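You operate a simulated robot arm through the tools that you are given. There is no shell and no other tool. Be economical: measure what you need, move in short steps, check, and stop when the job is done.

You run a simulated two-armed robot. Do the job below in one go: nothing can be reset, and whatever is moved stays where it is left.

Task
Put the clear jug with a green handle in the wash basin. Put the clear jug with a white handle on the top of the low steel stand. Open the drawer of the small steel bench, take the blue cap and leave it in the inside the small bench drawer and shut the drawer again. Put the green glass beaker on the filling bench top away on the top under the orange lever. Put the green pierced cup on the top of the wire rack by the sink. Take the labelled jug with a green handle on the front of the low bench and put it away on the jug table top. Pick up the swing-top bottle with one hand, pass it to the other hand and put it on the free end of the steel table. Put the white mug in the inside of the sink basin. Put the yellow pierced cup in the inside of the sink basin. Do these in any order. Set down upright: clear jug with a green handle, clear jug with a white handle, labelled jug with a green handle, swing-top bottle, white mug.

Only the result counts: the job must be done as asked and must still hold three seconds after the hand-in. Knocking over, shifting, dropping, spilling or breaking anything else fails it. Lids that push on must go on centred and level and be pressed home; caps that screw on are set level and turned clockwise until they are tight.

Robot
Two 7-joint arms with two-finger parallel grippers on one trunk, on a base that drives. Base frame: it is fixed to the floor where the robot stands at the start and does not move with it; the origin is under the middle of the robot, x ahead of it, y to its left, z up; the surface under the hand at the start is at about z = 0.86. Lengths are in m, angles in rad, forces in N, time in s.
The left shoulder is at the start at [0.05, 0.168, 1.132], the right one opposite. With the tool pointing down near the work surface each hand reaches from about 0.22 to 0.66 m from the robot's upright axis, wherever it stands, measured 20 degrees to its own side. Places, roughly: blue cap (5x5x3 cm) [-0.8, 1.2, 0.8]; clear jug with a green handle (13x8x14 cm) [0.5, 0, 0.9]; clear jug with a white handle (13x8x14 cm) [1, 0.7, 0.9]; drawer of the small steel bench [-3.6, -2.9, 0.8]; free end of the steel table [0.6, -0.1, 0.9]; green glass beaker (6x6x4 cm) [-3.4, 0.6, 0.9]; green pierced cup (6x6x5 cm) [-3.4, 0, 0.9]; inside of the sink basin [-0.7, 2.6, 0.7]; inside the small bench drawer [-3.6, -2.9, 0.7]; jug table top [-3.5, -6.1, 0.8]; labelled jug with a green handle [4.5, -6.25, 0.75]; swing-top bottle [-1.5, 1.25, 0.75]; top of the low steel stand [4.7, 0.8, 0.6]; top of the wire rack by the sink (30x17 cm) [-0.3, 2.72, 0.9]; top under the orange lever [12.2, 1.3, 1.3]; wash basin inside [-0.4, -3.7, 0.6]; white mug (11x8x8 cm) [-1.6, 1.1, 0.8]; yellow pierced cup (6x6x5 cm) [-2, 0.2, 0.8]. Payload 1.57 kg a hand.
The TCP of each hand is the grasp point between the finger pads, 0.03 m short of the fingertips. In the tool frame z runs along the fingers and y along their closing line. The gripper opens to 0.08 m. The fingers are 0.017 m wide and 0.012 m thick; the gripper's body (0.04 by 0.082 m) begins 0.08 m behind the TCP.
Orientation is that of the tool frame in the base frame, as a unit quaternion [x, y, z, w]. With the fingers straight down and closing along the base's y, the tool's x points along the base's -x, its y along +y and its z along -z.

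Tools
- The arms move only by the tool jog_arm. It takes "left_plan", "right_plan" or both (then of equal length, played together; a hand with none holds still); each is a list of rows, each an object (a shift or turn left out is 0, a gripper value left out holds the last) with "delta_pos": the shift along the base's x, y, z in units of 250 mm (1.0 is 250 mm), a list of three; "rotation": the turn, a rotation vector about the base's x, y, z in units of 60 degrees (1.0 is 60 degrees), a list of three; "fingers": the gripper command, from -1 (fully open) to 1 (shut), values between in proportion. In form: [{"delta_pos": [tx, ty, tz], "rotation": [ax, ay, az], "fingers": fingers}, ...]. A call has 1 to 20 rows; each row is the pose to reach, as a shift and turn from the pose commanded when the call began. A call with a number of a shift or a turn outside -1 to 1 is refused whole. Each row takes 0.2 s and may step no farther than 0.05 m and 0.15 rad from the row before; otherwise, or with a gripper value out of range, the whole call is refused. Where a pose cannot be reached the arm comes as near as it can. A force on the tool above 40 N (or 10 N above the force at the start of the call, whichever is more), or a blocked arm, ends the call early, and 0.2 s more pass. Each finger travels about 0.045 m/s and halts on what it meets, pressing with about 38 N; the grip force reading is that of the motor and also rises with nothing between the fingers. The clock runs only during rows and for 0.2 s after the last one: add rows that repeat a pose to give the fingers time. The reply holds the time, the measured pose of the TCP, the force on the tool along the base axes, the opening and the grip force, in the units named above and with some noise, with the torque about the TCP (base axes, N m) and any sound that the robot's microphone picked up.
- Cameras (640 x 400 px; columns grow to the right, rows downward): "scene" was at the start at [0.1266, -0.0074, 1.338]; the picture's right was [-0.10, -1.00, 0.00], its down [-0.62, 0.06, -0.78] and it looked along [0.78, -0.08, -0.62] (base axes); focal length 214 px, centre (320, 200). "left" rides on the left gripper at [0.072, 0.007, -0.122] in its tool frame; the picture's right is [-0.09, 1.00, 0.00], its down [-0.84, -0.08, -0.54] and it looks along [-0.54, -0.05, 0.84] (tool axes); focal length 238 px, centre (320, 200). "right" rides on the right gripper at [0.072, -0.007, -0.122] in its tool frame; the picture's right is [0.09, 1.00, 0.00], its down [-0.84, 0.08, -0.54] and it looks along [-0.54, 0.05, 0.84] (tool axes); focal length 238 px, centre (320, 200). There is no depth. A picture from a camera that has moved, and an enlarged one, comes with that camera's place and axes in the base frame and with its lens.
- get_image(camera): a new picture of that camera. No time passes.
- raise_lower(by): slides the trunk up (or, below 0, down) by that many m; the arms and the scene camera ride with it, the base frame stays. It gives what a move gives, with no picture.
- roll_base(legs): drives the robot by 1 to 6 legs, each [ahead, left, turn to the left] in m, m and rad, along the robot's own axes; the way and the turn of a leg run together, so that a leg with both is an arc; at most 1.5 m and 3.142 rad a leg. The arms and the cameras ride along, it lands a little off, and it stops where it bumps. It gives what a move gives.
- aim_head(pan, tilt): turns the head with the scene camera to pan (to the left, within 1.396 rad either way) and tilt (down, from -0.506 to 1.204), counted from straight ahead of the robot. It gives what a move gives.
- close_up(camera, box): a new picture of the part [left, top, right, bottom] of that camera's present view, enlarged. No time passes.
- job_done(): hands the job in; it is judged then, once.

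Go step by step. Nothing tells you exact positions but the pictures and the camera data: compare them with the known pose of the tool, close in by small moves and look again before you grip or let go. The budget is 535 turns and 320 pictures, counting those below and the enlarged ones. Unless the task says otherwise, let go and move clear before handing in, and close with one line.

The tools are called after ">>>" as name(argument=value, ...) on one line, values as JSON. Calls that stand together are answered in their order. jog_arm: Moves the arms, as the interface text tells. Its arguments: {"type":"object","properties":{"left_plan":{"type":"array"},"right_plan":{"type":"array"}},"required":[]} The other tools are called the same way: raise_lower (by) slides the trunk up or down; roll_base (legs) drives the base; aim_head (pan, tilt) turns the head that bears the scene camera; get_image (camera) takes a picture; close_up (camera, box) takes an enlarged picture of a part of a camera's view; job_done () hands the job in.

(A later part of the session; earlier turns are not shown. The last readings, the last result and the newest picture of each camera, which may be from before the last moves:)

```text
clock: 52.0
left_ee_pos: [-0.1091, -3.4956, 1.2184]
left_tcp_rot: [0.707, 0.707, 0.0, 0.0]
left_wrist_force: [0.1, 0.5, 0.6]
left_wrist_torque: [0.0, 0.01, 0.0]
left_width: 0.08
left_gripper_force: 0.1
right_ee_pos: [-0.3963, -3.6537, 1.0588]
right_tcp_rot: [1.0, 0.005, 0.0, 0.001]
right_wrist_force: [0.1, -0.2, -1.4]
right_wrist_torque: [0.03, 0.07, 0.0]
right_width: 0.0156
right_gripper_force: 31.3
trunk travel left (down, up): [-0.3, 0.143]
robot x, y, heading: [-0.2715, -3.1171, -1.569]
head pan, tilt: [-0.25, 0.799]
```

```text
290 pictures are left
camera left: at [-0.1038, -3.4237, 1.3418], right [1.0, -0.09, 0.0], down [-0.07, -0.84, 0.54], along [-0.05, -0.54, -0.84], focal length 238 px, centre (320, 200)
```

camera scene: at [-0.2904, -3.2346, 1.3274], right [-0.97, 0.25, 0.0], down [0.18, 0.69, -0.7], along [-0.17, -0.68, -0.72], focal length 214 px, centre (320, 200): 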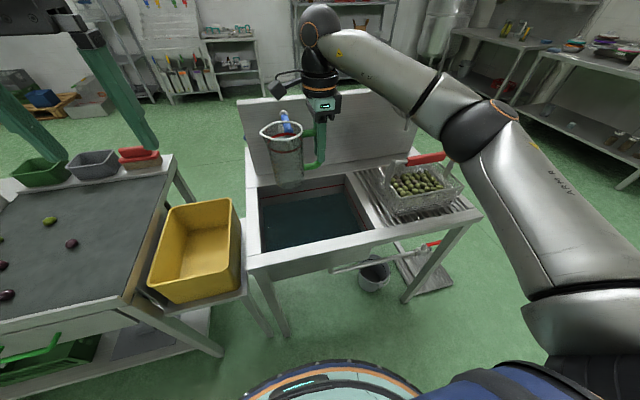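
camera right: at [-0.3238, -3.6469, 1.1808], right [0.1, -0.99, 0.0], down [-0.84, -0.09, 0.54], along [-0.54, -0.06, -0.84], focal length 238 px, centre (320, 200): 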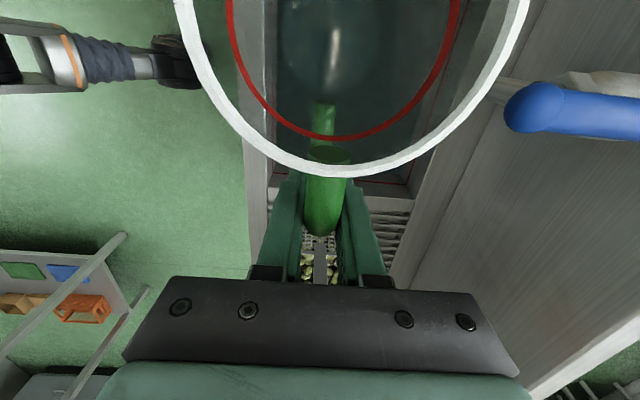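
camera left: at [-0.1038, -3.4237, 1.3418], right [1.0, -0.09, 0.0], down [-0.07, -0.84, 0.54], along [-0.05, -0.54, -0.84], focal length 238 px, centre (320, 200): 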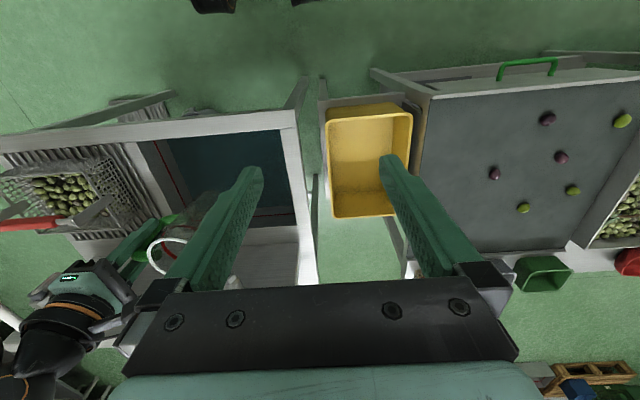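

The basin opening is about x -0.215..-0.52, y -3.56..-3.80; the jug hangs over it. I check the faucet position before lowering.

>>> close_up(camera="left", box=[100, 180, 340, 330])

>>> close_up(camera="scene", box=[230, 80, 390, 180])

```text
2.67 times, centred on (220, 255) of left
camera zoom: at [-0.1038, -3.4237, 1.3418], right [1.0, -0.09, 0.0], down [-0.07, -0.84, 0.54], along [-0.05, -0.54, -0.84], focal length 636 px, centre (587, 53)
```

zoom: 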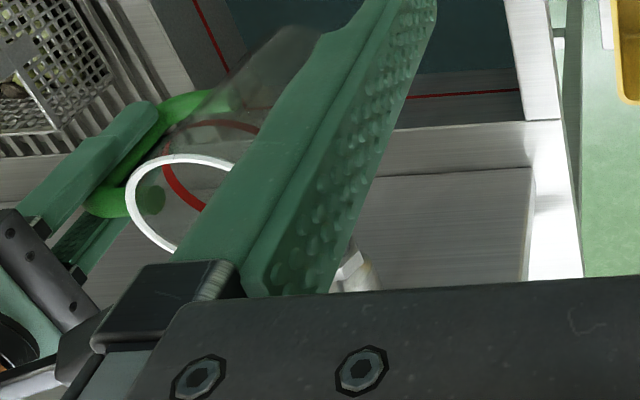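

```text
4.00 times, centred on (310, 130) of scene
camera zoom: at [-0.2904, -3.2346, 1.3274], right [-0.97, 0.25, 0.0], down [0.18, 0.69, -0.7], along [-0.17, -0.68, -0.72], focal length 858 px, centre (360, 480)
```

zoom: 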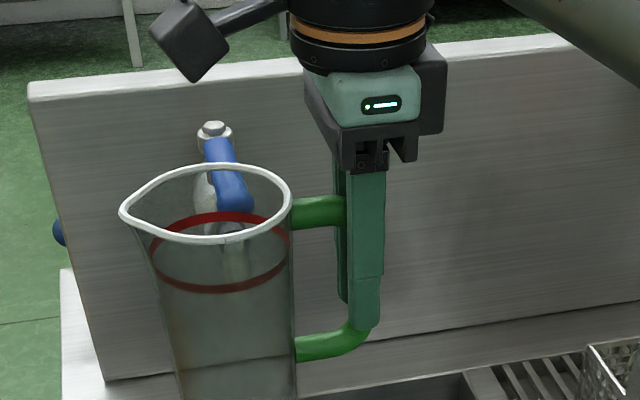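

The faucet tip is at about y≈-3.77, clear of the jug. I lower the jug into the basin.

>>> jog_arm(right_plan=[{"delta_pos": [-0.04, 0.02, -0.15]}, {"delta_pos": [-0.08, 0.04, -0.3]}, {"delta_pos": [-0.08, 0.04, -0.45]}, {"delta_pos": [-0.08, 0.04, -0.6]}, {"delta_pos": [-0.08, 0.04, -0.75]}, {"delta_pos": [-0.08, 0.04, -0.9]}, {"delta_pos": [-0.08, 0.04, -1.0]}, {"delta_pos": [-0.08, 0.04, -1.0]}])

>>> get_image(camera="scene")

>>> get_image(camera="right")

```text
clock: 53.9
left_ee_pos: [-0.1103, -3.4949, 1.2181]
left_tcp_rot: [0.707, 0.708, -0.001, -0.001]
left_wrist_force: [0.1, -0.1, -0.2]
left_wrist_torque: [0.01, 0.0, 0.0]
left_width: 0.0803
left_gripper_force: 0.0
right_ee_pos: [-0.4167, -3.6427, 0.8046]
right_tcp_rot: [1.0, 0.005, 0.0, 0.002]
right_wrist_force: [0.7, -0.3, -0.6]
right_wrist_torque: [-0.02, 0.0, 0.04]
right_width: 0.0159
right_gripper_force: 31.4
trunk travel left (down, up): [-0.3, 0.143]
robot x, y, heading: [-0.2701, -3.1154, -1.57]
head pan, tilt: [-0.25, 0.799]
```

```text
287 pictures are left
camera scene: at [-0.2902, -3.2347, 1.3274], right [-0.97, 0.25, 0.0], down [0.18, 0.69, -0.7], along [-0.17, -0.68, -0.72], focal length 214 px, centre (320, 200)
```

scene: 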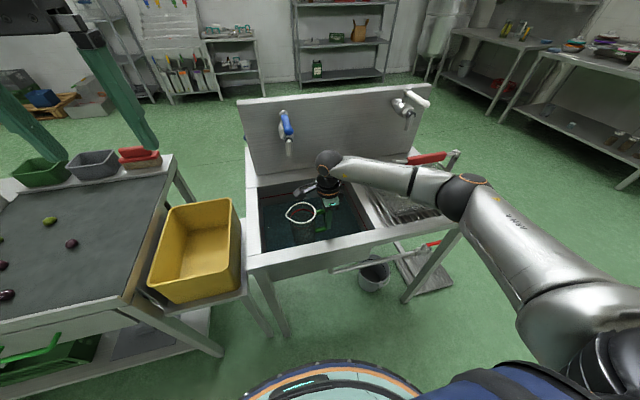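

```text
286 pictures are left
camera right: at [-0.3452, -3.6368, 0.9278], right [0.1, -0.99, 0.0], down [-0.84, -0.09, 0.54], along [-0.54, -0.06, -0.84], focal length 238 px, centre (320, 200)
```

right: 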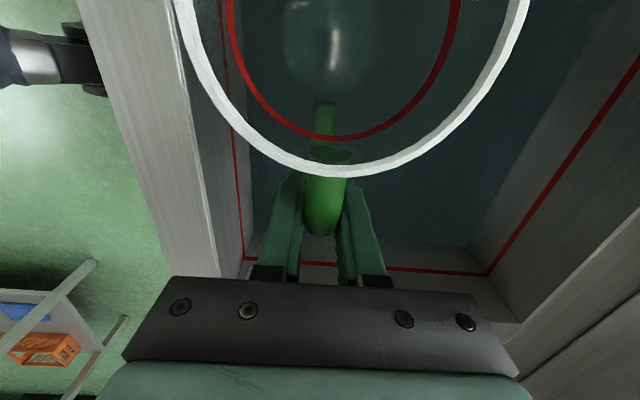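

I check the forearm's clearance to the olive basket before lowering further.

>>> close_up(camera="scene", box=[280, 120, 480, 245])

```text
3.20 times, centred on (380, 182) of scene
camera zoom: at [-0.2902, -3.2347, 1.3274], right [-0.97, 0.25, 0.0], down [0.18, 0.69, -0.7], along [-0.17, -0.68, -0.72], focal length 686 px, centre (128, 256)
```

zoom: 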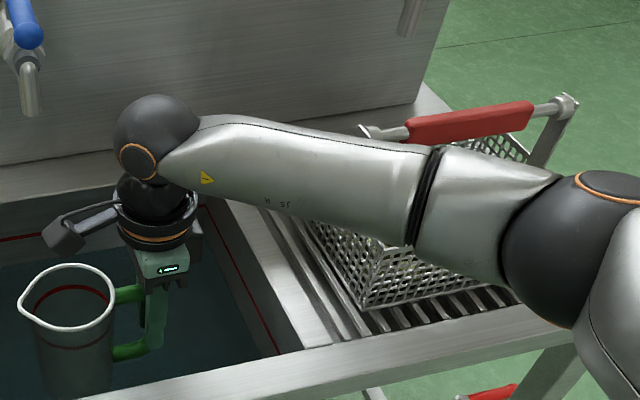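

The elbow is low near the drainboard, so I raise the trunk first and lower the hand afterwards to keep the forearm clear.

>>> raise_lower(by=0.14)

>>> jog_arm(right_plan=[{"delta_pos": [0, 0, -0.15]}, {"delta_pos": [0, 0, -0.3]}, {"delta_pos": [0, 0, -0.45]}, {"delta_pos": [0, 0, -0.6]}, {"delta_pos": [0, 0, -0.6]}])

>>> get_image(camera="scene")

```text
clock: 55.5
left_ee_pos: [-0.111, -3.4958, 1.3573]
left_tcp_rot: [0.707, 0.708, 0.0, 0.0]
left_wrist_force: [-0.2, -0.4, 0.9]
left_wrist_torque: [-0.02, 0.0, 0.03]
left_width: 0.0799
left_gripper_force: 0.0
right_ee_pos: [-0.4181, -3.6426, 0.9465]
right_tcp_rot: [1.0, 0.006, 0.0, 0.0]
right_wrist_force: [-0.1, 0.3, -0.9]
right_wrist_torque: [-0.02, 0.04, 0.02]
right_width: 0.0156
right_gripper_force: 30.9
trunk travel left (down, up): [-0.44, 0.003]
robot x, y, heading: [-0.2701, -3.1202, -1.575]
head pan, tilt: [-0.25, 0.799]
```

```text
clock: 56.7
left_ee_pos: [-0.1107, -3.4941, 1.3581]
left_tcp_rot: [0.706, 0.708, 0.0, 0.0]
left_wrist_force: [-0.3, 0.3, -0.4]
left_wrist_torque: [-0.02, 0.0, -0.02]
left_width: 0.0801
left_gripper_force: 0.1
right_ee_pos: [-0.4202, -3.6448, 0.7954]
right_tcp_rot: [1.0, 0.005, 0.0, 0.0]
right_wrist_force: [0.1, 0.8, -0.9]
right_wrist_torque: [0.0, 0.06, 0.02]
right_width: 0.0151
right_gripper_force: 31.2
trunk travel left (down, up): [-0.44, 0.003]
robot x, y, heading: [-0.267, -3.1191, -1.567]
head pan, tilt: [-0.25, 0.799]
```

```text
284 pictures are left
camera scene: at [-0.2904, -3.2345, 1.4674], right [-0.97, 0.25, 0.0], down [0.18, 0.69, -0.7], along [-0.17, -0.68, -0.72], focal length 214 px, centre (320, 200)
```

scene: 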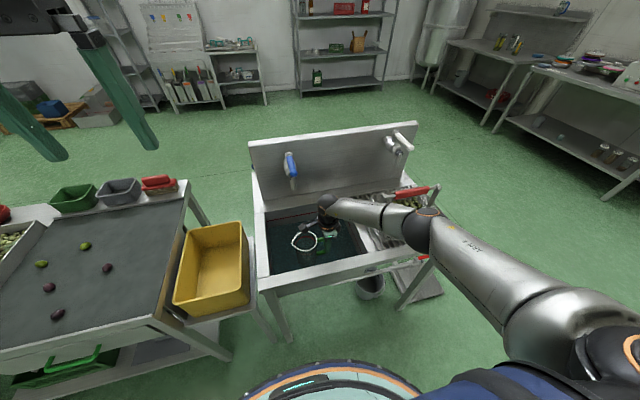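

The elbow is now clear. I lower further and watch the force.

>>> jog_arm(right_plan=[{"delta_pos": [0, 0, -0.1]}, {"delta_pos": [0, 0, -0.2]}, {"delta_pos": [0, 0, -0.3]}, {"delta_pos": [0, 0, -0.3]}])

>>> close_up(camera="scene", box=[240, 160, 400, 260])

>>> get_image(camera="right")

```text
clock: 57.7
left_ee_pos: [-0.1097, -3.4944, 1.3573]
left_tcp_rot: [0.706, 0.708, -0.001, -0.001]
left_wrist_force: [-0.5, 0.4, -0.4]
left_wrist_torque: [0.01, 0.0, 0.02]
left_width: 0.0802
left_gripper_force: 0.1
right_ee_pos: [-0.4217, -3.6275, 0.7214]
right_tcp_rot: [1.0, 0.006, 0.0, 0.0]
right_wrist_force: [0.2, 0.4, -0.2]
right_wrist_torque: [-0.01, 0.07, 0.0]
right_width: 0.0156
right_gripper_force: 31.1
right hand out of reach, approached as far as the arm can: row 3, 4
trunk travel left (down, up): [-0.44, 0.003]
robot x, y, heading: [-0.2696, -3.1174, -1.569]
head pan, tilt: [-0.25, 0.799]
```

```text
4.00 times, centred on (320, 210) of scene
camera zoom: at [-0.2901, -3.2347, 1.4674], right [-0.97, 0.25, 0.0], down [0.18, 0.69, -0.7], along [-0.17, -0.68, -0.72], focal length 858 px, centre (320, 160)
```

zoom: 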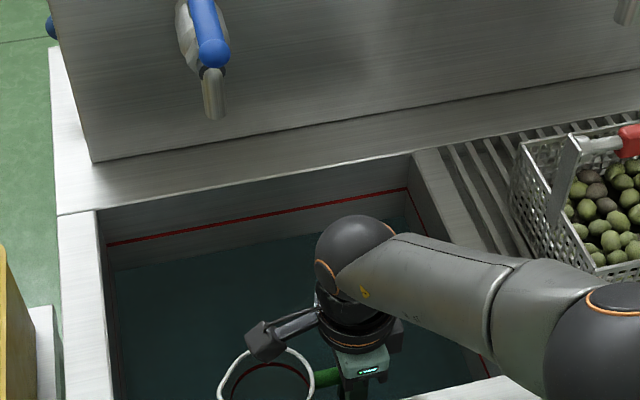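

```text
282 pictures are left
camera right: at [-0.3488, -3.6224, 0.8452], right [0.1, -0.99, 0.0], down [-0.84, -0.09, 0.54], along [-0.54, -0.06, -0.84], focal length 238 px, centre (320, 200)
```

right: 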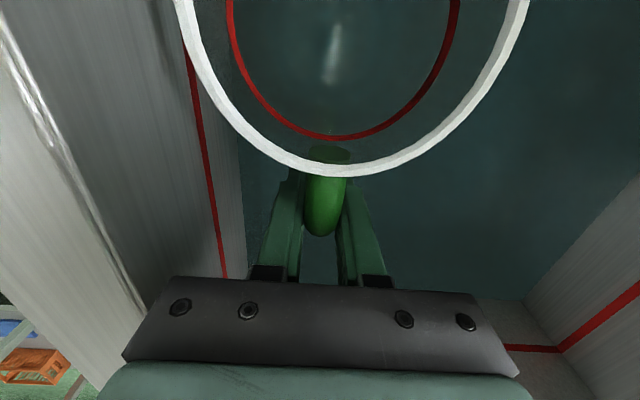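

The arm has hit its reach limit at jug bottom ≈0.636. I use the trunk to go down the last few centimetres in small steps.

>>> raise_lower(by=-0.02)

>>> raise_lower(by=-0.01)

>>> close_up(camera="right", box=[160, 0, 560, 250])

```text
clock: 58.4
left_ee_pos: [-0.1099, -3.493, 1.3383]
left_tcp_rot: [0.706, 0.708, 0.0, 0.001]
left_wrist_force: [-0.4, 0.6, -0.4]
left_wrist_torque: [0.0, -0.02, -0.01]
left_width: 0.0802
left_gripper_force: 0.0
right_ee_pos: [-0.4226, -3.6307, 0.7055]
right_tcp_rot: [1.0, 0.004, 0.0, 0.004]
right_wrist_force: [-6.2, -1.8, 21.6]
right_wrist_torque: [-0.02, -0.48, -0.03]
right_width: 0.0153
right_gripper_force: 31.2
trunk travel left (down, up): [-0.42, 0.023]
robot x, y, heading: [-0.2729, -3.117, -1.57]
head pan, tilt: [-0.25, 0.799]
```

```text
clock: 59.0
left_ee_pos: [-0.1097, -3.4942, 1.3283]
left_tcp_rot: [0.706, 0.708, -0.001, 0.0]
left_wrist_force: [-0.7, 0.1, -1.0]
left_wrist_torque: [0.02, 0.0, -0.01]
left_width: 0.08
left_gripper_force: 0.0
right_ee_pos: [-0.4204, -3.6278, 0.6927]
right_tcp_rot: [1.0, 0.005, 0.0, 0.002]
right_wrist_force: [-4.0, -2.2, 14.1]
right_wrist_torque: [-0.17, -0.49, -0.13]
right_width: 0.0154
right_gripper_force: 31.2
trunk travel left (down, up): [-0.41, 0.033]
robot x, y, heading: [-0.2718, -3.1189, -1.567]
head pan, tilt: [-0.25, 0.799]
```

```text
1.60 times, centred on (360, 125) of right
camera zoom: at [-0.3487, -3.6222, 0.816], right [0.1, -0.99, 0.0], down [-0.84, -0.08, 0.54], along [-0.54, -0.06, -0.84], focal length 381 px, centre (256, 320)
```

zoom: 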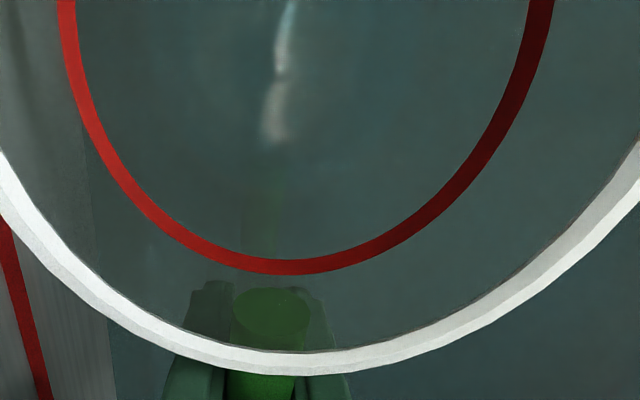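

The jug is on the basin floor. I open the fingers and raise the hand straight up.

>>> jog_arm(right_plan=[{"fingers": -1}, {"fingers": -1}, {"fingers": -1}, {"fingers": -1}, {"fingers": -1}])

>>> jog_arm(right_plan=[{"delta_pos": [0, 0, 0.1]}, {"delta_pos": [0, 0, 0.25]}, {"delta_pos": [0, 0, 0.4]}, {"delta_pos": [0, 0, 0.6]}, {"delta_pos": [0, 0, 0.8]}, {"delta_pos": [0, 0, 1.0]}])

>>> close_up(camera="scene", box=[220, 140, 420, 265])

```text
clock: 60.2
left_ee_pos: [-0.1093, -3.4947, 1.3285]
left_tcp_rot: [0.706, 0.708, 0.0, 0.0]
left_wrist_force: [0.1, -0.1, -0.1]
left_wrist_torque: [0.01, 0.01, 0.01]
left_width: 0.0797
left_gripper_force: 0.1
right_ee_pos: [-0.4213, -3.6292, 0.6926]
right_tcp_rot: [1.0, 0.005, 0.0, 0.001]
right_wrist_force: [-0.3, 0.6, -0.5]
right_wrist_torque: [-0.01, 0.02, 0.01]
right_width: 0.08
right_gripper_force: 0.0
trunk travel left (down, up): [-0.41, 0.033]
robot x, y, heading: [-0.2706, -3.1181, -1.569]
head pan, tilt: [-0.25, 0.799]
```

```text
clock: 61.6
left_ee_pos: [-0.1107, -3.4954, 1.3281]
left_tcp_rot: [0.707, 0.707, -0.001, 0.0]
left_wrist_force: [-0.2, 0.9, -0.3]
left_wrist_torque: [-0.01, 0.0, 0.02]
left_width: 0.0798
left_gripper_force: 0.1
right_ee_pos: [-0.4209, -3.6264, 0.946]
right_tcp_rot: [1.0, 0.005, 0.0, 0.001]
right_wrist_force: [0.2, -0.3, -1.0]
right_wrist_torque: [0.01, 0.01, -0.05]
right_width: 0.08
right_gripper_force: 0.0
trunk travel left (down, up): [-0.41, 0.033]
robot x, y, heading: [-0.2745, -3.1164, -1.569]
head pan, tilt: [-0.25, 0.799]
```

```text
3.20 times, centred on (320, 202) of scene
camera zoom: at [-0.2901, -3.2342, 1.4374], right [-0.97, 0.25, 0.0], down [0.18, 0.69, -0.7], along [-0.17, -0.68, -0.72], focal length 686 px, centre (320, 192)
```

zoom: 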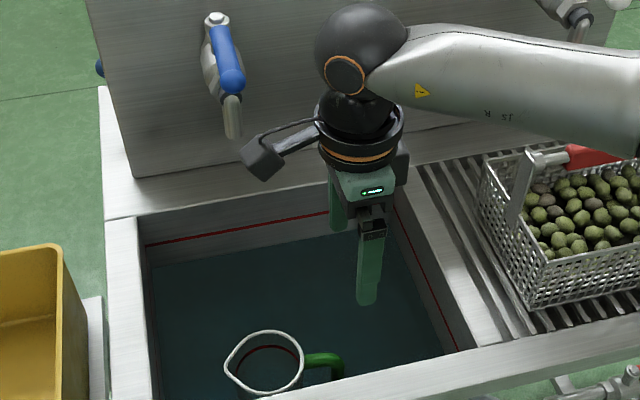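

The green-handled jug stands upright in the basin. Next I fold the hand back, back out, and head east toward the labelled jug at (4.5, -6.25).

>>> jog_arm(right_plan=[{"delta_pos": [0, 0, 0.2]}, {"delta_pos": [0, 0.1, 0.4]}, {"delta_pos": [0, 0.3, 0.5]}, {"delta_pos": [0, 0.5, 0.5]}, {"delta_pos": [0, 0.7, 0.5]}, {"delta_pos": [0, 0.8, 0.5]}])

>>> roll_base(legs=[[-0.9, 0, 0], [0, 0, 1.57], [1.5, 0, 0], [1.0, 0, 0]])

>>> aim_head(pan=-0.8, tilt=0.3)

>>> get_image(camera="scene")

```text
refused: row 2 steps farther than a row can; nothing moved
```

```text
clock: 74.8
left_ee_pos: [1.1466, -2.0475, 1.3278]
left_tcp_rot: [-0.007, 1.0, 0.0, 0.0]
left_wrist_force: [-0.7, -0.1, 0.2]
left_wrist_torque: [0.0, -0.06, -0.01]
left_width: 0.0801
left_gripper_force: 0.0
right_ee_pos: [1.2835, -2.3577, 0.9491]
right_tcp_rot: [0.7, 0.714, 0.003, 0.001]
right_wrist_force: [-0.4, 0.4, 0.8]
right_wrist_torque: [0.02, -0.07, 0.01]
right_width: 0.0799
right_gripper_force: 0.0
trunk travel left (down, up): [-0.41, 0.033]
robot x, y, heading: [0.7716, -2.2138, 0.013]
head pan, tilt: [-0.25, 0.799]
stopped in leg 3: the robot was blocked; the commanded pose is now the measured one
```

```text
clock: 75.7
left_ee_pos: [1.1475, -2.0472, 1.3278]
left_tcp_rot: [-0.007, 1.0, 0.0, -0.001]
left_wrist_force: [0.1, 0.3, 0.5]
left_wrist_torque: [0.01, -0.03, 0.01]
left_width: 0.08
left_gripper_force: 0.1
right_ee_pos: [1.2843, -2.3585, 0.9463]
right_tcp_rot: [0.7, 0.714, 0.003, 0.001]
right_wrist_force: [1.0, 0.4, 0.7]
right_wrist_torque: [0.0, 0.0, -0.03]
right_width: 0.0799
right_gripper_force: 0.1
trunk travel left (down, up): [-0.41, 0.033]
robot x, y, heading: [0.778, -2.2114, 0.011]
head pan, tilt: [-0.799, 0.3]
```

```text
279 pictures are left
camera scene: at [0.879, -2.2781, 1.4817], right [-0.71, -0.71, 0.0], down [-0.21, 0.21, -0.96], along [0.67, -0.68, -0.3], focal length 214 px, centre (320, 200)
```

scene: 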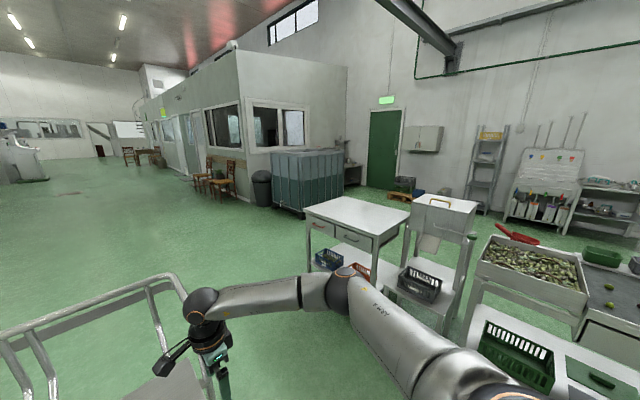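

The earlier jog was refused, and the base bumped something, likely the white trolley. I look at it before anything else.

>>> aim_head(pan=-0.2, tilt=0.7)

>>> get_image(camera="scene")

>>> get_image(camera="right")

```text
clock: 76.7
left_ee_pos: [1.1489, -2.0481, 1.3281]
left_tcp_rot: [-0.007, 1.0, -0.001, -0.001]
left_wrist_force: [0.2, 0.3, -0.7]
left_wrist_torque: [0.03, 0.05, 0.0]
left_width: 0.0797
left_gripper_force: 0.0
right_ee_pos: [1.2854, -2.3584, 0.9464]
right_tcp_rot: [0.7, 0.714, 0.002, 0.002]
right_wrist_force: [-0.6, 0.0, -0.4]
right_wrist_torque: [-0.03, -0.01, -0.01]
right_width: 0.0798
right_gripper_force: 0.1
trunk travel left (down, up): [-0.41, 0.033]
robot x, y, heading: [0.7742, -2.216, 0.016]
head pan, tilt: [-0.201, 0.7]
```

```text
278 pictures are left
camera scene: at [0.8966, -2.2279, 1.4457], right [-0.19, -0.98, 0.0], down [-0.63, 0.12, -0.77], along [0.75, -0.14, -0.64], focal length 214 px, centre (320, 200)
```

scene: 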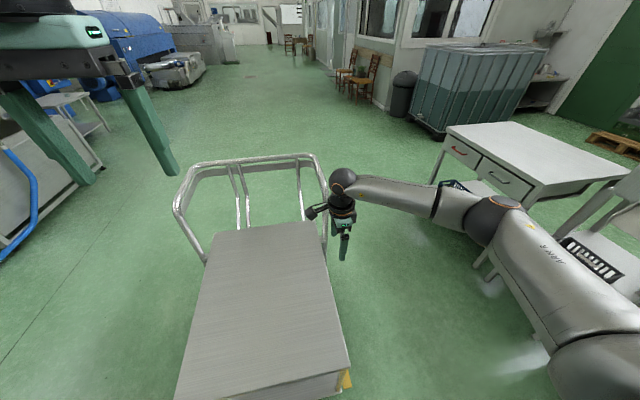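

```text
277 pictures are left
camera right: at [1.2764, -2.2878, 1.0701], right [0.99, 0.11, 0.01], down [0.09, -0.84, 0.54], along [0.06, -0.54, -0.84], focal length 238 px, centre (320, 200)
```

right: 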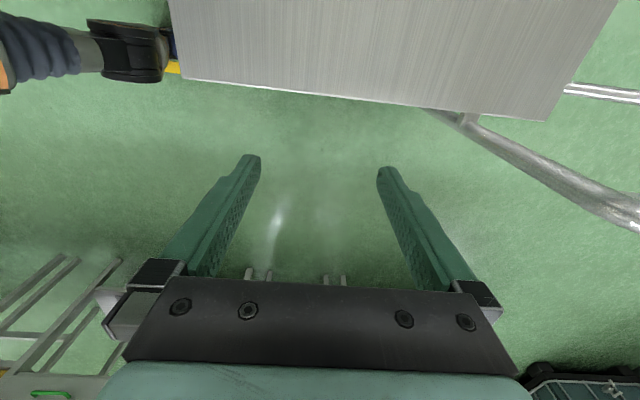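

The trolley appears unmoved (its corner matches earlier views). I back off, fold the right arm properly, then go around by the clear aisle at y≈-1.

>>> jog_arm(right_plan=[{"delta_pos": [0, 0, 0.18]}, {"delta_pos": [-0.05, 0, 0.36]}, {"delta_pos": [-0.15, -0.05, 0.5]}, {"delta_pos": [-0.3, -0.1, 0.55]}, {"delta_pos": [-0.45, -0.1, 0.55]}, {"delta_pos": [-0.5, -0.1, 0.55]}])

>>> roll_base(legs=[[-0.35, 0, 0], [0, 1.15, 0]])

>>> get_image(camera="scene")

```text
clock: 78.1
left_ee_pos: [1.1491, -2.0483, 1.3275]
left_tcp_rot: [-0.007, 1.0, 0.001, -0.001]
left_wrist_force: [-0.9, 0.3, -0.1]
left_wrist_torque: [-0.01, 0.01, 0.0]
left_width: 0.08
left_gripper_force: 0.2
right_ee_pos: [1.1579, -2.3849, 1.0861]
right_tcp_rot: [0.7, 0.714, 0.003, 0.001]
right_wrist_force: [0.1, 0.2, -0.6]
right_wrist_torque: [-0.02, 0.03, -0.01]
right_width: 0.08
right_gripper_force: 0.0
trunk travel left (down, up): [-0.41, 0.033]
robot x, y, heading: [0.7719, -2.2122, 0.011]
head pan, tilt: [-0.201, 0.7]
```

```text
clock: 90.3
left_ee_pos: [0.8121, -0.9059, 1.3274]
left_tcp_rot: [0.002, 1.0, 0.0, -0.001]
left_wrist_force: [-0.1, 0.2, 0.7]
left_wrist_torque: [0.0, 0.0, 0.02]
left_width: 0.0802
left_gripper_force: 0.1
right_ee_pos: [0.8158, -1.2424, 1.0854]
right_tcp_rot: [0.707, 0.707, 0.002, 0.001]
right_wrist_force: [-1.0, -0.7, -0.3]
right_wrist_torque: [0.01, 0.02, 0.03]
right_width: 0.0798
right_gripper_force: 0.1
trunk travel left (down, up): [-0.41, 0.033]
robot x, y, heading: [0.4327, -1.0651, -0.008]
head pan, tilt: [-0.201, 0.7]
```

```text
276 pictures are left
camera scene: at [0.5569, -1.0807, 1.4457], right [-0.21, -0.98, 0.0], down [-0.63, 0.13, -0.76], along [0.75, -0.16, -0.64], focal length 214 px, centre (320, 200)
```

scene: 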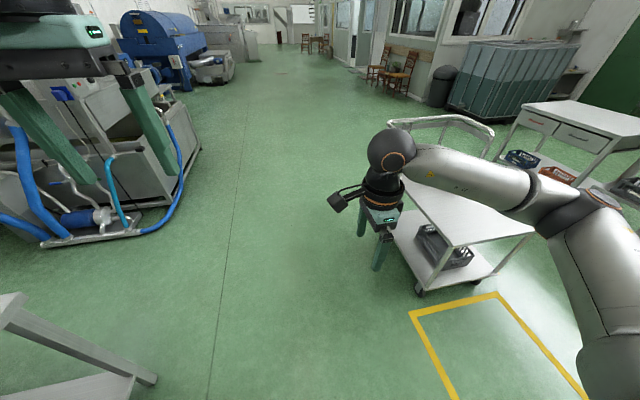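

Trolley is as before. I drive east along the aisle, then turn south and look.

>>> roll_base(legs=[[1.3, 0, 0], [1.2, 0, 0], [0, 0, -1.57], [1.3, 0, 0]])

>>> aim_head(pan=0, tilt=0.45)

>>> get_image(camera="scene")

```text
clock: 112.8
left_ee_pos: [3.1778, -2.7466, 1.3264]
left_tcp_rot: [0.696, 0.718, 0.001, 0.0]
left_wrist_force: [0.6, -0.6, 0.0]
left_wrist_torque: [-0.01, 0.04, 0.01]
left_width: 0.0799
left_gripper_force: 0.0
right_ee_pos: [2.8422, -2.7641, 1.0855]
right_tcp_rot: [1.0, 0.02, 0.001, 0.004]
right_wrist_force: [0.0, 0.1, 0.9]
right_wrist_torque: [0.0, -0.01, -0.01]
right_width: 0.0799
right_gripper_force: 0.2
trunk travel left (down, up): [-0.41, 0.033]
robot x, y, heading: [3.0066, -2.3746, -1.537]
head pan, tilt: [-0.201, 0.7]
```

```text
clock: 113.5
left_ee_pos: [3.1772, -2.7464, 1.3279]
left_tcp_rot: [0.696, 0.718, 0.001, -0.001]
left_wrist_force: [-0.3, 0.2, 0.0]
left_wrist_torque: [0.02, -0.02, 0.03]
left_width: 0.0799
left_gripper_force: 0.0
right_ee_pos: [2.8421, -2.7641, 1.0861]
right_tcp_rot: [1.0, 0.02, 0.002, 0.003]
right_wrist_force: [0.0, -0.5, 0.1]
right_wrist_torque: [0.01, 0.02, -0.06]
right_width: 0.0798
right_gripper_force: 0.0
trunk travel left (down, up): [-0.41, 0.033]
robot x, y, heading: [3.0077, -2.3737, -1.544]
head pan, tilt: [0.0, 0.45]
```

```text
275 pictures are left
camera scene: at [3.0103, -2.5048, 1.4678], right [-1.0, -0.03, 0.0], down [-0.01, 0.44, -0.9], along [0.03, -0.9, -0.44], focal length 214 px, centre (320, 200)
```

scene: 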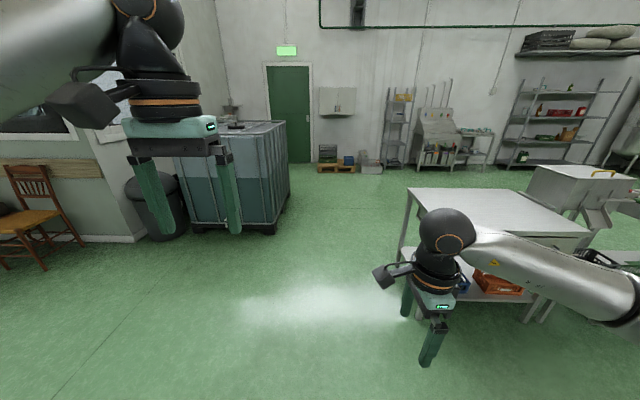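

The bench is behind the container. I drive straight between the white table and the container, then look left.

>>> roll_base(legs=[[1.4, 0, -0.02], [1.4, 0, 0]])

>>> aim_head(pan=0.6, tilt=0.5)

>>> get_image(camera="scene")

```text
clock: 127.3
left_ee_pos: [3.2164, -5.6006, 1.3266]
left_tcp_rot: [0.701, 0.713, 0.001, -0.001]
left_wrist_force: [0.5, 0.4, 0.6]
left_wrist_torque: [0.0, -0.02, 0.03]
left_width: 0.08
left_gripper_force: 0.0
right_ee_pos: [2.88, -5.6084, 1.086]
right_tcp_rot: [1.0, 0.011, 0.001, 0.002]
right_wrist_force: [0.1, 0.0, -0.4]
right_wrist_torque: [0.01, 0.05, -0.04]
right_width: 0.0799
right_gripper_force: 0.1
trunk travel left (down, up): [-0.41, 0.033]
robot x, y, heading: [3.0503, -5.225, -1.553]
head pan, tilt: [0.0, 0.45]
```

```text
clock: 128.3
left_ee_pos: [3.217, -5.5986, 1.3271]
left_tcp_rot: [0.701, 0.713, 0.001, 0.0]
left_wrist_force: [0.1, 0.4, 0.1]
left_wrist_torque: [-0.04, 0.02, 0.0]
left_width: 0.0799
left_gripper_force: 0.0
right_ee_pos: [2.8809, -5.6101, 1.0869]
right_tcp_rot: [1.0, 0.012, 0.002, 0.003]
right_wrist_force: [-0.4, -0.1, -0.6]
right_wrist_torque: [0.02, -0.01, 0.0]
right_width: 0.0801
right_gripper_force: 0.0
trunk travel left (down, up): [-0.41, 0.033]
robot x, y, heading: [3.0529, -5.2232, -1.557]
head pan, tilt: [0.6, 0.499]
```

```text
274 pictures are left
camera scene: at [3.1044, -5.3365, 1.4634], right [-0.82, -0.58, 0.0], down [-0.28, 0.39, -0.88], along [0.51, -0.72, -0.48], focal length 214 px, centre (320, 200)
```

scene: 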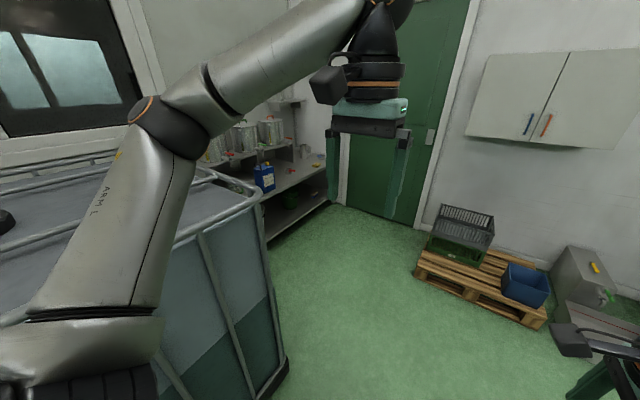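

The low bench is along the wall to the left, past the container, facing west. I drive ahead and turn left to face it.

>>> roll_base(legs=[[1.0, 0, 0], [0, 0, 1.56]])

>>> aim_head(pan=0, tilt=0.5)

>>> get_image(camera="scene")

```text
clock: 137.2
left_ee_pos: [3.449, -6.1227, 1.3288]
left_tcp_rot: [0.044, 0.999, 0.0, -0.001]
left_wrist_force: [0.3, -0.3, -0.5]
left_wrist_torque: [-0.03, 0.0, -0.01]
left_width: 0.0798
left_gripper_force: 0.0
right_ee_pos: [3.4246, -6.4599, 1.0863]
right_tcp_rot: [0.736, 0.677, 0.002, 0.002]
right_wrist_force: [0.0, 0.4, -0.3]
right_wrist_torque: [-0.02, 0.0, -0.02]
right_width: 0.08
right_gripper_force: 0.1
trunk travel left (down, up): [-0.41, 0.033]
robot x, y, heading: [3.0595, -6.2489, -0.09]
head pan, tilt: [0.6, 0.499]
```

```text
clock: 138.2
left_ee_pos: [3.4513, -6.1229, 1.3278]
left_tcp_rot: [0.045, 0.999, 0.0, -0.001]
left_wrist_force: [-0.1, -0.2, 0.3]
left_wrist_torque: [0.0, -0.02, 0.0]
left_width: 0.08
left_gripper_force: 0.1
right_ee_pos: [3.4256, -6.4587, 1.0856]
right_tcp_rot: [0.736, 0.677, 0.003, 0.001]
right_wrist_force: [0.3, 0.2, 0.3]
right_wrist_torque: [0.0, 0.0, -0.01]
right_width: 0.0797
right_gripper_force: 0.2
trunk travel left (down, up): [-0.41, 0.033]
robot x, y, heading: [3.0602, -6.2464, -0.086]
head pan, tilt: [0.0, 0.499]
```

```text
273 pictures are left
camera scene: at [3.189, -6.26, 1.4634], right [-0.09, -1.0, 0.0], down [-0.48, 0.04, -0.88], along [0.87, -0.08, -0.48], focal length 214 px, centre (320, 200)
```

scene: 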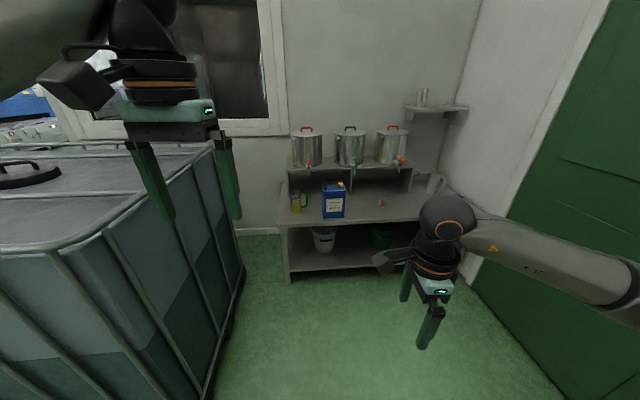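

The labelled jug should be the item at the left front of the bench. I zoom in.

>>> close_up(camera="scene", box=[270, 160, 430, 260])

```text
4.00 times, centred on (350, 210) of scene
camera zoom: at [3.189, -6.26, 1.4634], right [-0.09, -1.0, 0.0], down [-0.48, 0.04, -0.88], along [0.87, -0.08, -0.48], focal length 858 px, centre (200, 160)
```

zoom: 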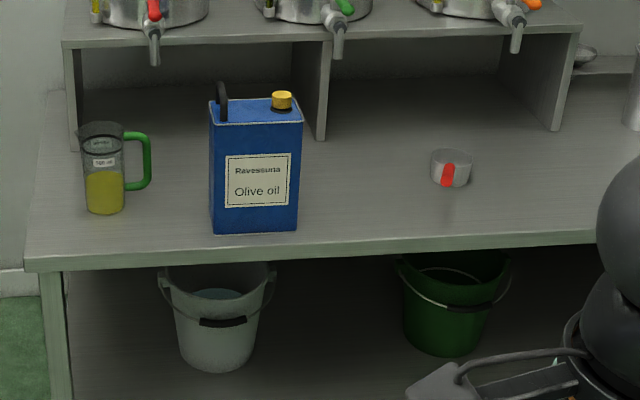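

The labelled jug holds oil, so it must stay upright. It stands at about (4.45, -6.21) with its handle bar near y≈-6.28. I square up and approach.

>>> roll_base(legs=[[0, 0, 0.088], [0.84, 0.03, 0]])

>>> aim_head(pan=0, tilt=0.75)

>>> get_image(camera="scene")

>>> get_image(camera="right")

```text
clock: 143.2
left_ee_pos: [4.2832, -6.0658, 1.3273]
left_tcp_rot: [0.002, 1.0, 0.0, -0.001]
left_wrist_force: [1.2, 0.4, -0.7]
left_wrist_torque: [0.0, -0.01, 0.0]
left_width: 0.0803
left_gripper_force: 0.2
right_ee_pos: [4.2873, -6.4027, 1.086]
right_tcp_rot: [0.707, 0.707, 0.004, 0.001]
right_wrist_force: [-0.3, -0.2, 0.4]
right_wrist_torque: [-0.01, -0.01, 0.01]
right_width: 0.0802
right_gripper_force: 0.1
trunk travel left (down, up): [-0.41, 0.033]
robot x, y, heading: [3.9051, -6.2253, -0.003]
head pan, tilt: [0.0, 0.499]
```

```text
clock: 144.0
left_ee_pos: [4.2831, -6.0671, 1.3276]
left_tcp_rot: [0.003, 1.0, 0.0, 0.0]
left_wrist_force: [0.6, 0.0, 0.3]
left_wrist_torque: [0.0, 0.02, 0.02]
left_width: 0.08
left_gripper_force: 0.0
right_ee_pos: [4.2877, -6.4038, 1.0872]
right_tcp_rot: [0.706, 0.708, 0.002, 0.002]
right_wrist_force: [-0.6, 0.4, 0.2]
right_wrist_torque: [0.0, -0.02, -0.01]
right_width: 0.08
right_gripper_force: 0.0
trunk travel left (down, up): [-0.41, 0.033]
robot x, y, heading: [3.9014, -6.2271, -0.01]
head pan, tilt: [0.0, 0.75]
```

```text
271 pictures are left
camera scene: at [4.0279, -6.2245, 1.4415], right [-0.01, -1.0, 0.0], down [-0.68, 0.01, -0.73], along [0.73, -0.01, -0.68], focal length 214 px, centre (320, 200)
```

scene: 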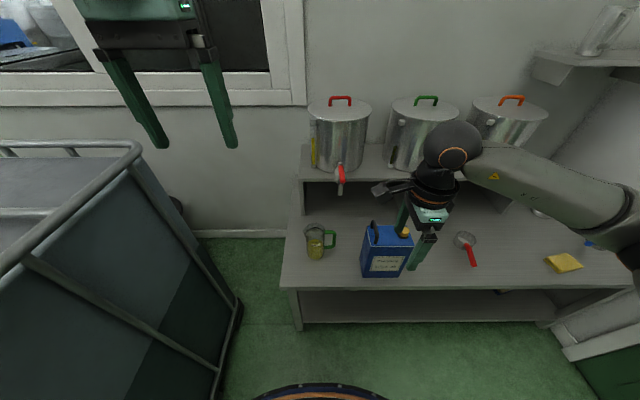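

```text
270 pictures are left
camera right: at [4.2802, -6.333, 1.2087], right [1.0, 0.09, 0.01], down [0.07, -0.84, 0.54], along [0.05, -0.54, -0.84], focal length 238 px, centre (320, 200)
```

right: 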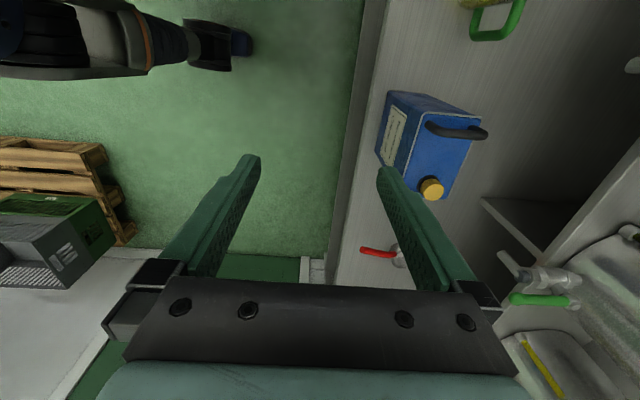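

Triangulating two views puts the jug at about (4.56, -6.22), bench top z≈0.62, so I must lower the trunk. First I check the left arm's clearance to the container.

>>> aim_head(pan=0.9, tilt=0.5)

>>> get_image(camera="scene")

```text
clock: 145.2
left_ee_pos: [4.2834, -6.0653, 1.328]
left_tcp_rot: [0.002, 1.0, 0.001, -0.001]
left_wrist_force: [0.1, -0.2, 0.3]
left_wrist_torque: [-0.03, -0.01, -0.02]
left_width: 0.0799
left_gripper_force: 0.1
right_ee_pos: [4.2865, -6.403, 1.0857]
right_tcp_rot: [0.707, 0.707, 0.002, 0.002]
right_wrist_force: [0.2, 0.1, -0.2]
right_wrist_torque: [-0.01, 0.01, 0.0]
right_width: 0.0797
right_gripper_force: 0.0
trunk travel left (down, up): [-0.41, 0.033]
robot x, y, heading: [3.8993, -6.2285, -0.008]
head pan, tilt: [0.901, 0.499]
```

```text
269 pictures are left
camera scene: at [4.0021, -6.153, 1.4634], right [0.78, -0.63, 0.0], down [-0.3, -0.37, -0.88], along [0.55, 0.68, -0.48], focal length 214 px, centre (320, 200)
```

scene: 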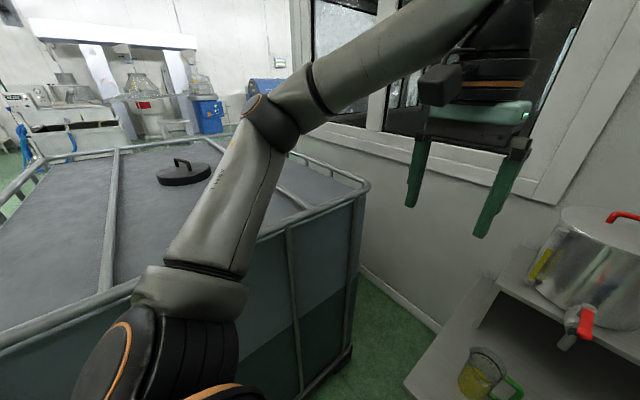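

The left elbow is well above and short of the container. I move ahead 0.1 m and shift the right hand over the handle before lowering the trunk.

>>> roll_base(legs=[[0.1, 0, 0]])

>>> jog_arm(right_plan=[{"delta_pos": [0, 0.15, 0]}, {"delta_pos": [0, 0.3, 0]}, {"delta_pos": [0.1, 0.45, 0]}, {"delta_pos": [0.25, 0.45, 0]}, {"delta_pos": [0.4, 0.45, 0]}, {"delta_pos": [0.55, 0.45, 0]}, {"delta_pos": [0.65, 0.45, 0]}, {"delta_pos": [0.65, 0.45, 0]}])

>>> aim_head(pan=0, tilt=0.9)

>>> get_image(camera="right")

>>> close_up(camera="scene", box=[240, 140, 440, 265])

```text
clock: 146.3
left_ee_pos: [4.3839, -6.0655, 1.3273]
left_tcp_rot: [0.001, 1.0, 0.0, -0.001]
left_wrist_force: [0.1, 0.0, -0.7]
left_wrist_torque: [-0.02, 0.04, 0.0]
left_width: 0.0801
left_gripper_force: 0.1
right_ee_pos: [4.3875, -6.401, 1.0854]
right_tcp_rot: [0.706, 0.708, 0.002, 0.001]
right_wrist_force: [0.8, 0.6, 0.6]
right_wrist_torque: [0.02, 0.01, 0.01]
right_width: 0.0798
right_gripper_force: 0.0
trunk travel left (down, up): [-0.41, 0.033]
robot x, y, heading: [4.0031, -6.2239, -0.004]
head pan, tilt: [0.901, 0.499]
```

```text
clock: 148.1
left_ee_pos: [4.3828, -6.0649, 1.3285]
left_tcp_rot: [0.0, 1.0, 0.0, 0.0]
left_wrist_force: [-0.3, 1.0, -0.3]
left_wrist_torque: [-0.03, 0.0, -0.03]
left_width: 0.0798
left_gripper_force: 0.0
right_ee_pos: [4.5503, -6.2905, 1.0871]
right_tcp_rot: [0.705, 0.709, 0.003, 0.001]
right_wrist_force: [0.5, -0.6, -0.2]
right_wrist_torque: [-0.01, 0.01, -0.01]
right_width: 0.0802
right_gripper_force: 0.0
trunk travel left (down, up): [-0.41, 0.033]
robot x, y, heading: [4.0041, -6.2233, -0.009]
head pan, tilt: [0.901, 0.499]
```

```text
clock: 149.3
left_ee_pos: [4.383, -6.066, 1.3276]
left_tcp_rot: [0.002, 1.0, 0.0, -0.001]
left_wrist_force: [0.0, 0.6, -0.8]
left_wrist_torque: [0.0, 0.03, 0.0]
left_width: 0.0799
left_gripper_force: 0.1
right_ee_pos: [4.5504, -6.2908, 1.0854]
right_tcp_rot: [0.705, 0.709, 0.002, 0.002]
right_wrist_force: [-0.7, 0.6, -0.5]
right_wrist_torque: [0.0, 0.0, 0.0]
right_width: 0.0802
right_gripper_force: 0.0
trunk travel left (down, up): [-0.41, 0.033]
robot x, y, heading: [4.0003, -6.2282, -0.001]
head pan, tilt: [0.0, 0.901]
```

```text
268 pictures are left
camera right: at [4.5431, -6.2205, 1.209], right [1.0, 0.1, 0.01], down [0.08, -0.84, 0.54], along [0.06, -0.54, -0.84], focal length 238 px, centre (320, 200)
```

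right: 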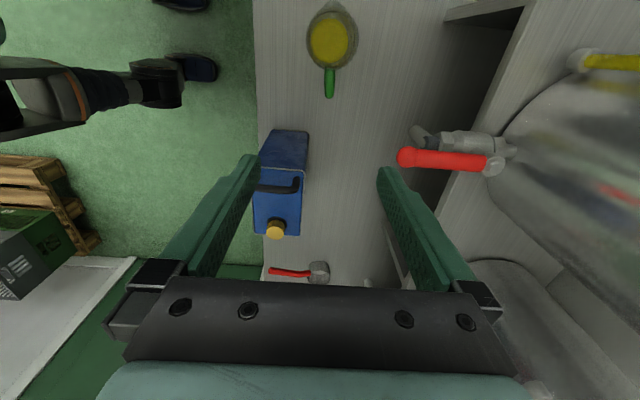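

```text
3.20 times, centred on (340, 202) of scene
camera zoom: at [4.1202, -6.2244, 1.4295], right [0.0, -1.0, 0.0], down [-0.78, 0.0, -0.62], along [0.62, 0.0, -0.78], focal length 686 px, centre (256, 192)
```

zoom: 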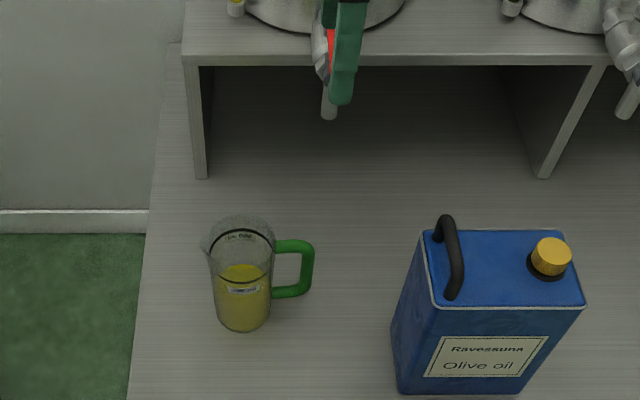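

A tap lever at about (4.62, -6.29, 1.02) blocks a vertical wrist here. So I'll approach the handle pitched forward (fingers closing along y, one through the loop), drag the jug toward the robot, then regrip from above. First, back off and turn the yaw back.

>>> jog_arm(right_plan=[{"delta_pos": [-0.15, 0, 0.05], "rotation": [0, 0, 0]}, {"delta_pos": [-0.3, 0, 0.05], "rotation": [0, 0, 0.14]}, {"delta_pos": [-0.45, 0, 0.05], "rotation": [0, 0, 0.28]}, {"delta_pos": [-0.6, 0, 0.05], "rotation": [0, 0, 0.42]}, {"delta_pos": [-0.75, 0, 0.05], "rotation": [0, 0, 0.56]}, {"delta_pos": [-0.8, 0, 0.05], "rotation": [0, 0, 0.7]}, {"delta_pos": [-0.8, 0, 0.05], "rotation": [0, 0, 0.84]}, {"delta_pos": [-0.8, 0, 0.05], "rotation": [0, 0, 0.98]}])

>>> jog_arm(right_plan=[{"rotation": [0, 0, 0.14]}, {"rotation": [0, 0, 0.28]}, {"rotation": [0, 0, 0.42]}, {"rotation": [0, 0, 0.52]}, {"rotation": [0, 0, 0.52]}])

>>> jog_arm(right_plan=[{"rotation": [0, -0.14, 0], "fingers": 0.1}, {"rotation": [0, -0.28, 0], "fingers": 0.1}, {"rotation": [0, -0.42, 0], "fingers": 0.1}, {"rotation": [0, -0.56, 0], "fingers": 0.1}, {"rotation": [0, -0.7, 0], "fingers": 0.1}, {"rotation": [0, -0.75, 0], "fingers": 0.1}, {"rotation": [0, -0.75, 0], "fingers": 0.1}])

```text
clock: 151.1
left_ee_pos: [4.3832, -6.0654, 1.3275]
left_tcp_rot: [0.001, 1.0, 0.0, -0.001]
left_wrist_force: [-0.4, 1.0, 0.0]
left_wrist_torque: [-0.02, 0.0, 0.01]
left_width: 0.0798
left_gripper_force: 0.1
right_ee_pos: [4.3505, -6.2904, 1.0998]
right_tcp_rot: [0.264, 0.965, 0.003, 0.0]
right_wrist_force: [1.0, 0.1, -0.2]
right_wrist_torque: [0.0, -0.01, -0.03]
right_width: 0.0799
right_gripper_force: 0.0
trunk travel left (down, up): [-0.41, 0.033]
robot x, y, heading: [3.9999, -6.2251, -0.0]
head pan, tilt: [0.0, 0.901]
```

```text
clock: 152.3
left_ee_pos: [4.3835, -6.0659, 1.3273]
left_tcp_rot: [0.001, 1.0, 0.001, -0.002]
left_wrist_force: [-0.2, -0.1, 0.2]
left_wrist_torque: [-0.01, 0.01, 0.01]
left_width: 0.0801
left_gripper_force: 0.1
right_ee_pos: [4.3492, -6.2893, 1.0984]
right_tcp_rot: [-0.003, 1.0, 0.003, 0.0]
right_wrist_force: [0.2, 0.8, 0.5]
right_wrist_torque: [0.0, -0.01, -0.01]
right_width: 0.08
right_gripper_force: 0.0
trunk travel left (down, up): [-0.41, 0.033]
robot x, y, heading: [4.004, -6.2265, -0.001]
head pan, tilt: [0.0, 0.901]
```

```text
clock: 153.9
left_ee_pos: [4.3827, -6.065, 1.3273]
left_tcp_rot: [0.001, 1.0, 0.0, -0.001]
left_wrist_force: [0.4, -0.2, 0.0]
left_wrist_torque: [0.01, 0.0, 0.02]
left_width: 0.0801
left_gripper_force: 0.1
right_ee_pos: [4.3491, -6.2886, 1.098]
right_tcp_rot: [-0.003, 0.924, 0.002, 0.382]
right_wrist_force: [0.3, -0.8, 0.1]
right_wrist_torque: [0.0, 0.01, 0.0]
right_width: 0.0359
right_gripper_force: 0.0
trunk travel left (down, up): [-0.41, 0.033]
robot x, y, heading: [4.0074, -6.225, -0.004]
head pan, tilt: [0.0, 0.901]
```

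The hand is pitched 45° forward. Now I lower the trunk 0.25 m and look.

>>> raise_lower(by=-0.25)

>>> get_image(camera="scene")

>>> get_image(camera="right")

```text
clock: 156.5
left_ee_pos: [4.3832, -6.066, 1.0778]
left_tcp_rot: [0.001, 1.0, 0.0, 0.0]
left_wrist_force: [-0.4, 1.0, 0.4]
left_wrist_torque: [0.01, -0.03, 0.0]
left_width: 0.08
left_gripper_force: 0.1
right_ee_pos: [4.3506, -6.2884, 0.8491]
right_tcp_rot: [-0.004, 0.924, 0.002, 0.382]
right_wrist_force: [1.3, 0.6, -0.7]
right_wrist_torque: [0.0, 0.01, 0.01]
right_width: 0.0361
right_gripper_force: 0.0
trunk travel left (down, up): [-0.16, 0.283]
robot x, y, heading: [4.0037, -6.2207, -0.001]
head pan, tilt: [0.0, 0.901]
```

```text
266 pictures are left
camera scene: at [4.1201, -6.2244, 1.1796], right [0.0, -1.0, 0.0], down [-0.78, 0.0, -0.62], along [0.62, 0.0, -0.78], focal length 214 px, centre (320, 200)
```

scene: 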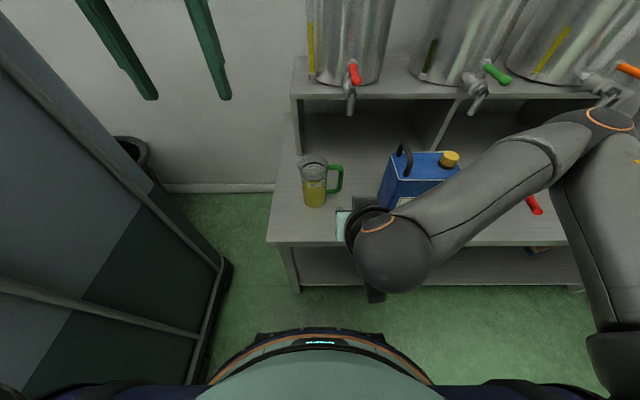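

```text
265 pictures are left
camera right: at [4.2134, -6.2981, 0.8846], right [-0.07, 1.0, -0.06], down [0.21, 0.08, 0.97], along [0.98, 0.06, -0.21], focal length 238 px, centre (320, 200)
```

right: 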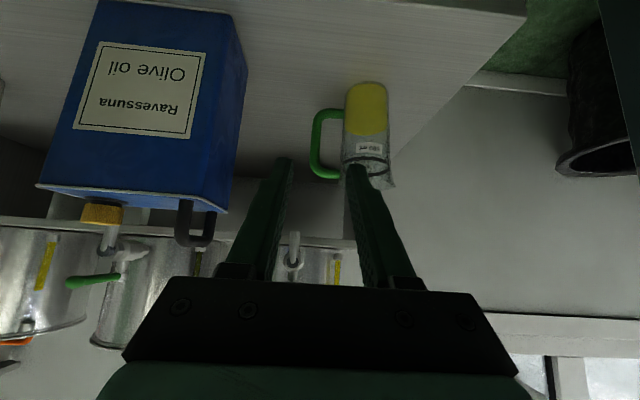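

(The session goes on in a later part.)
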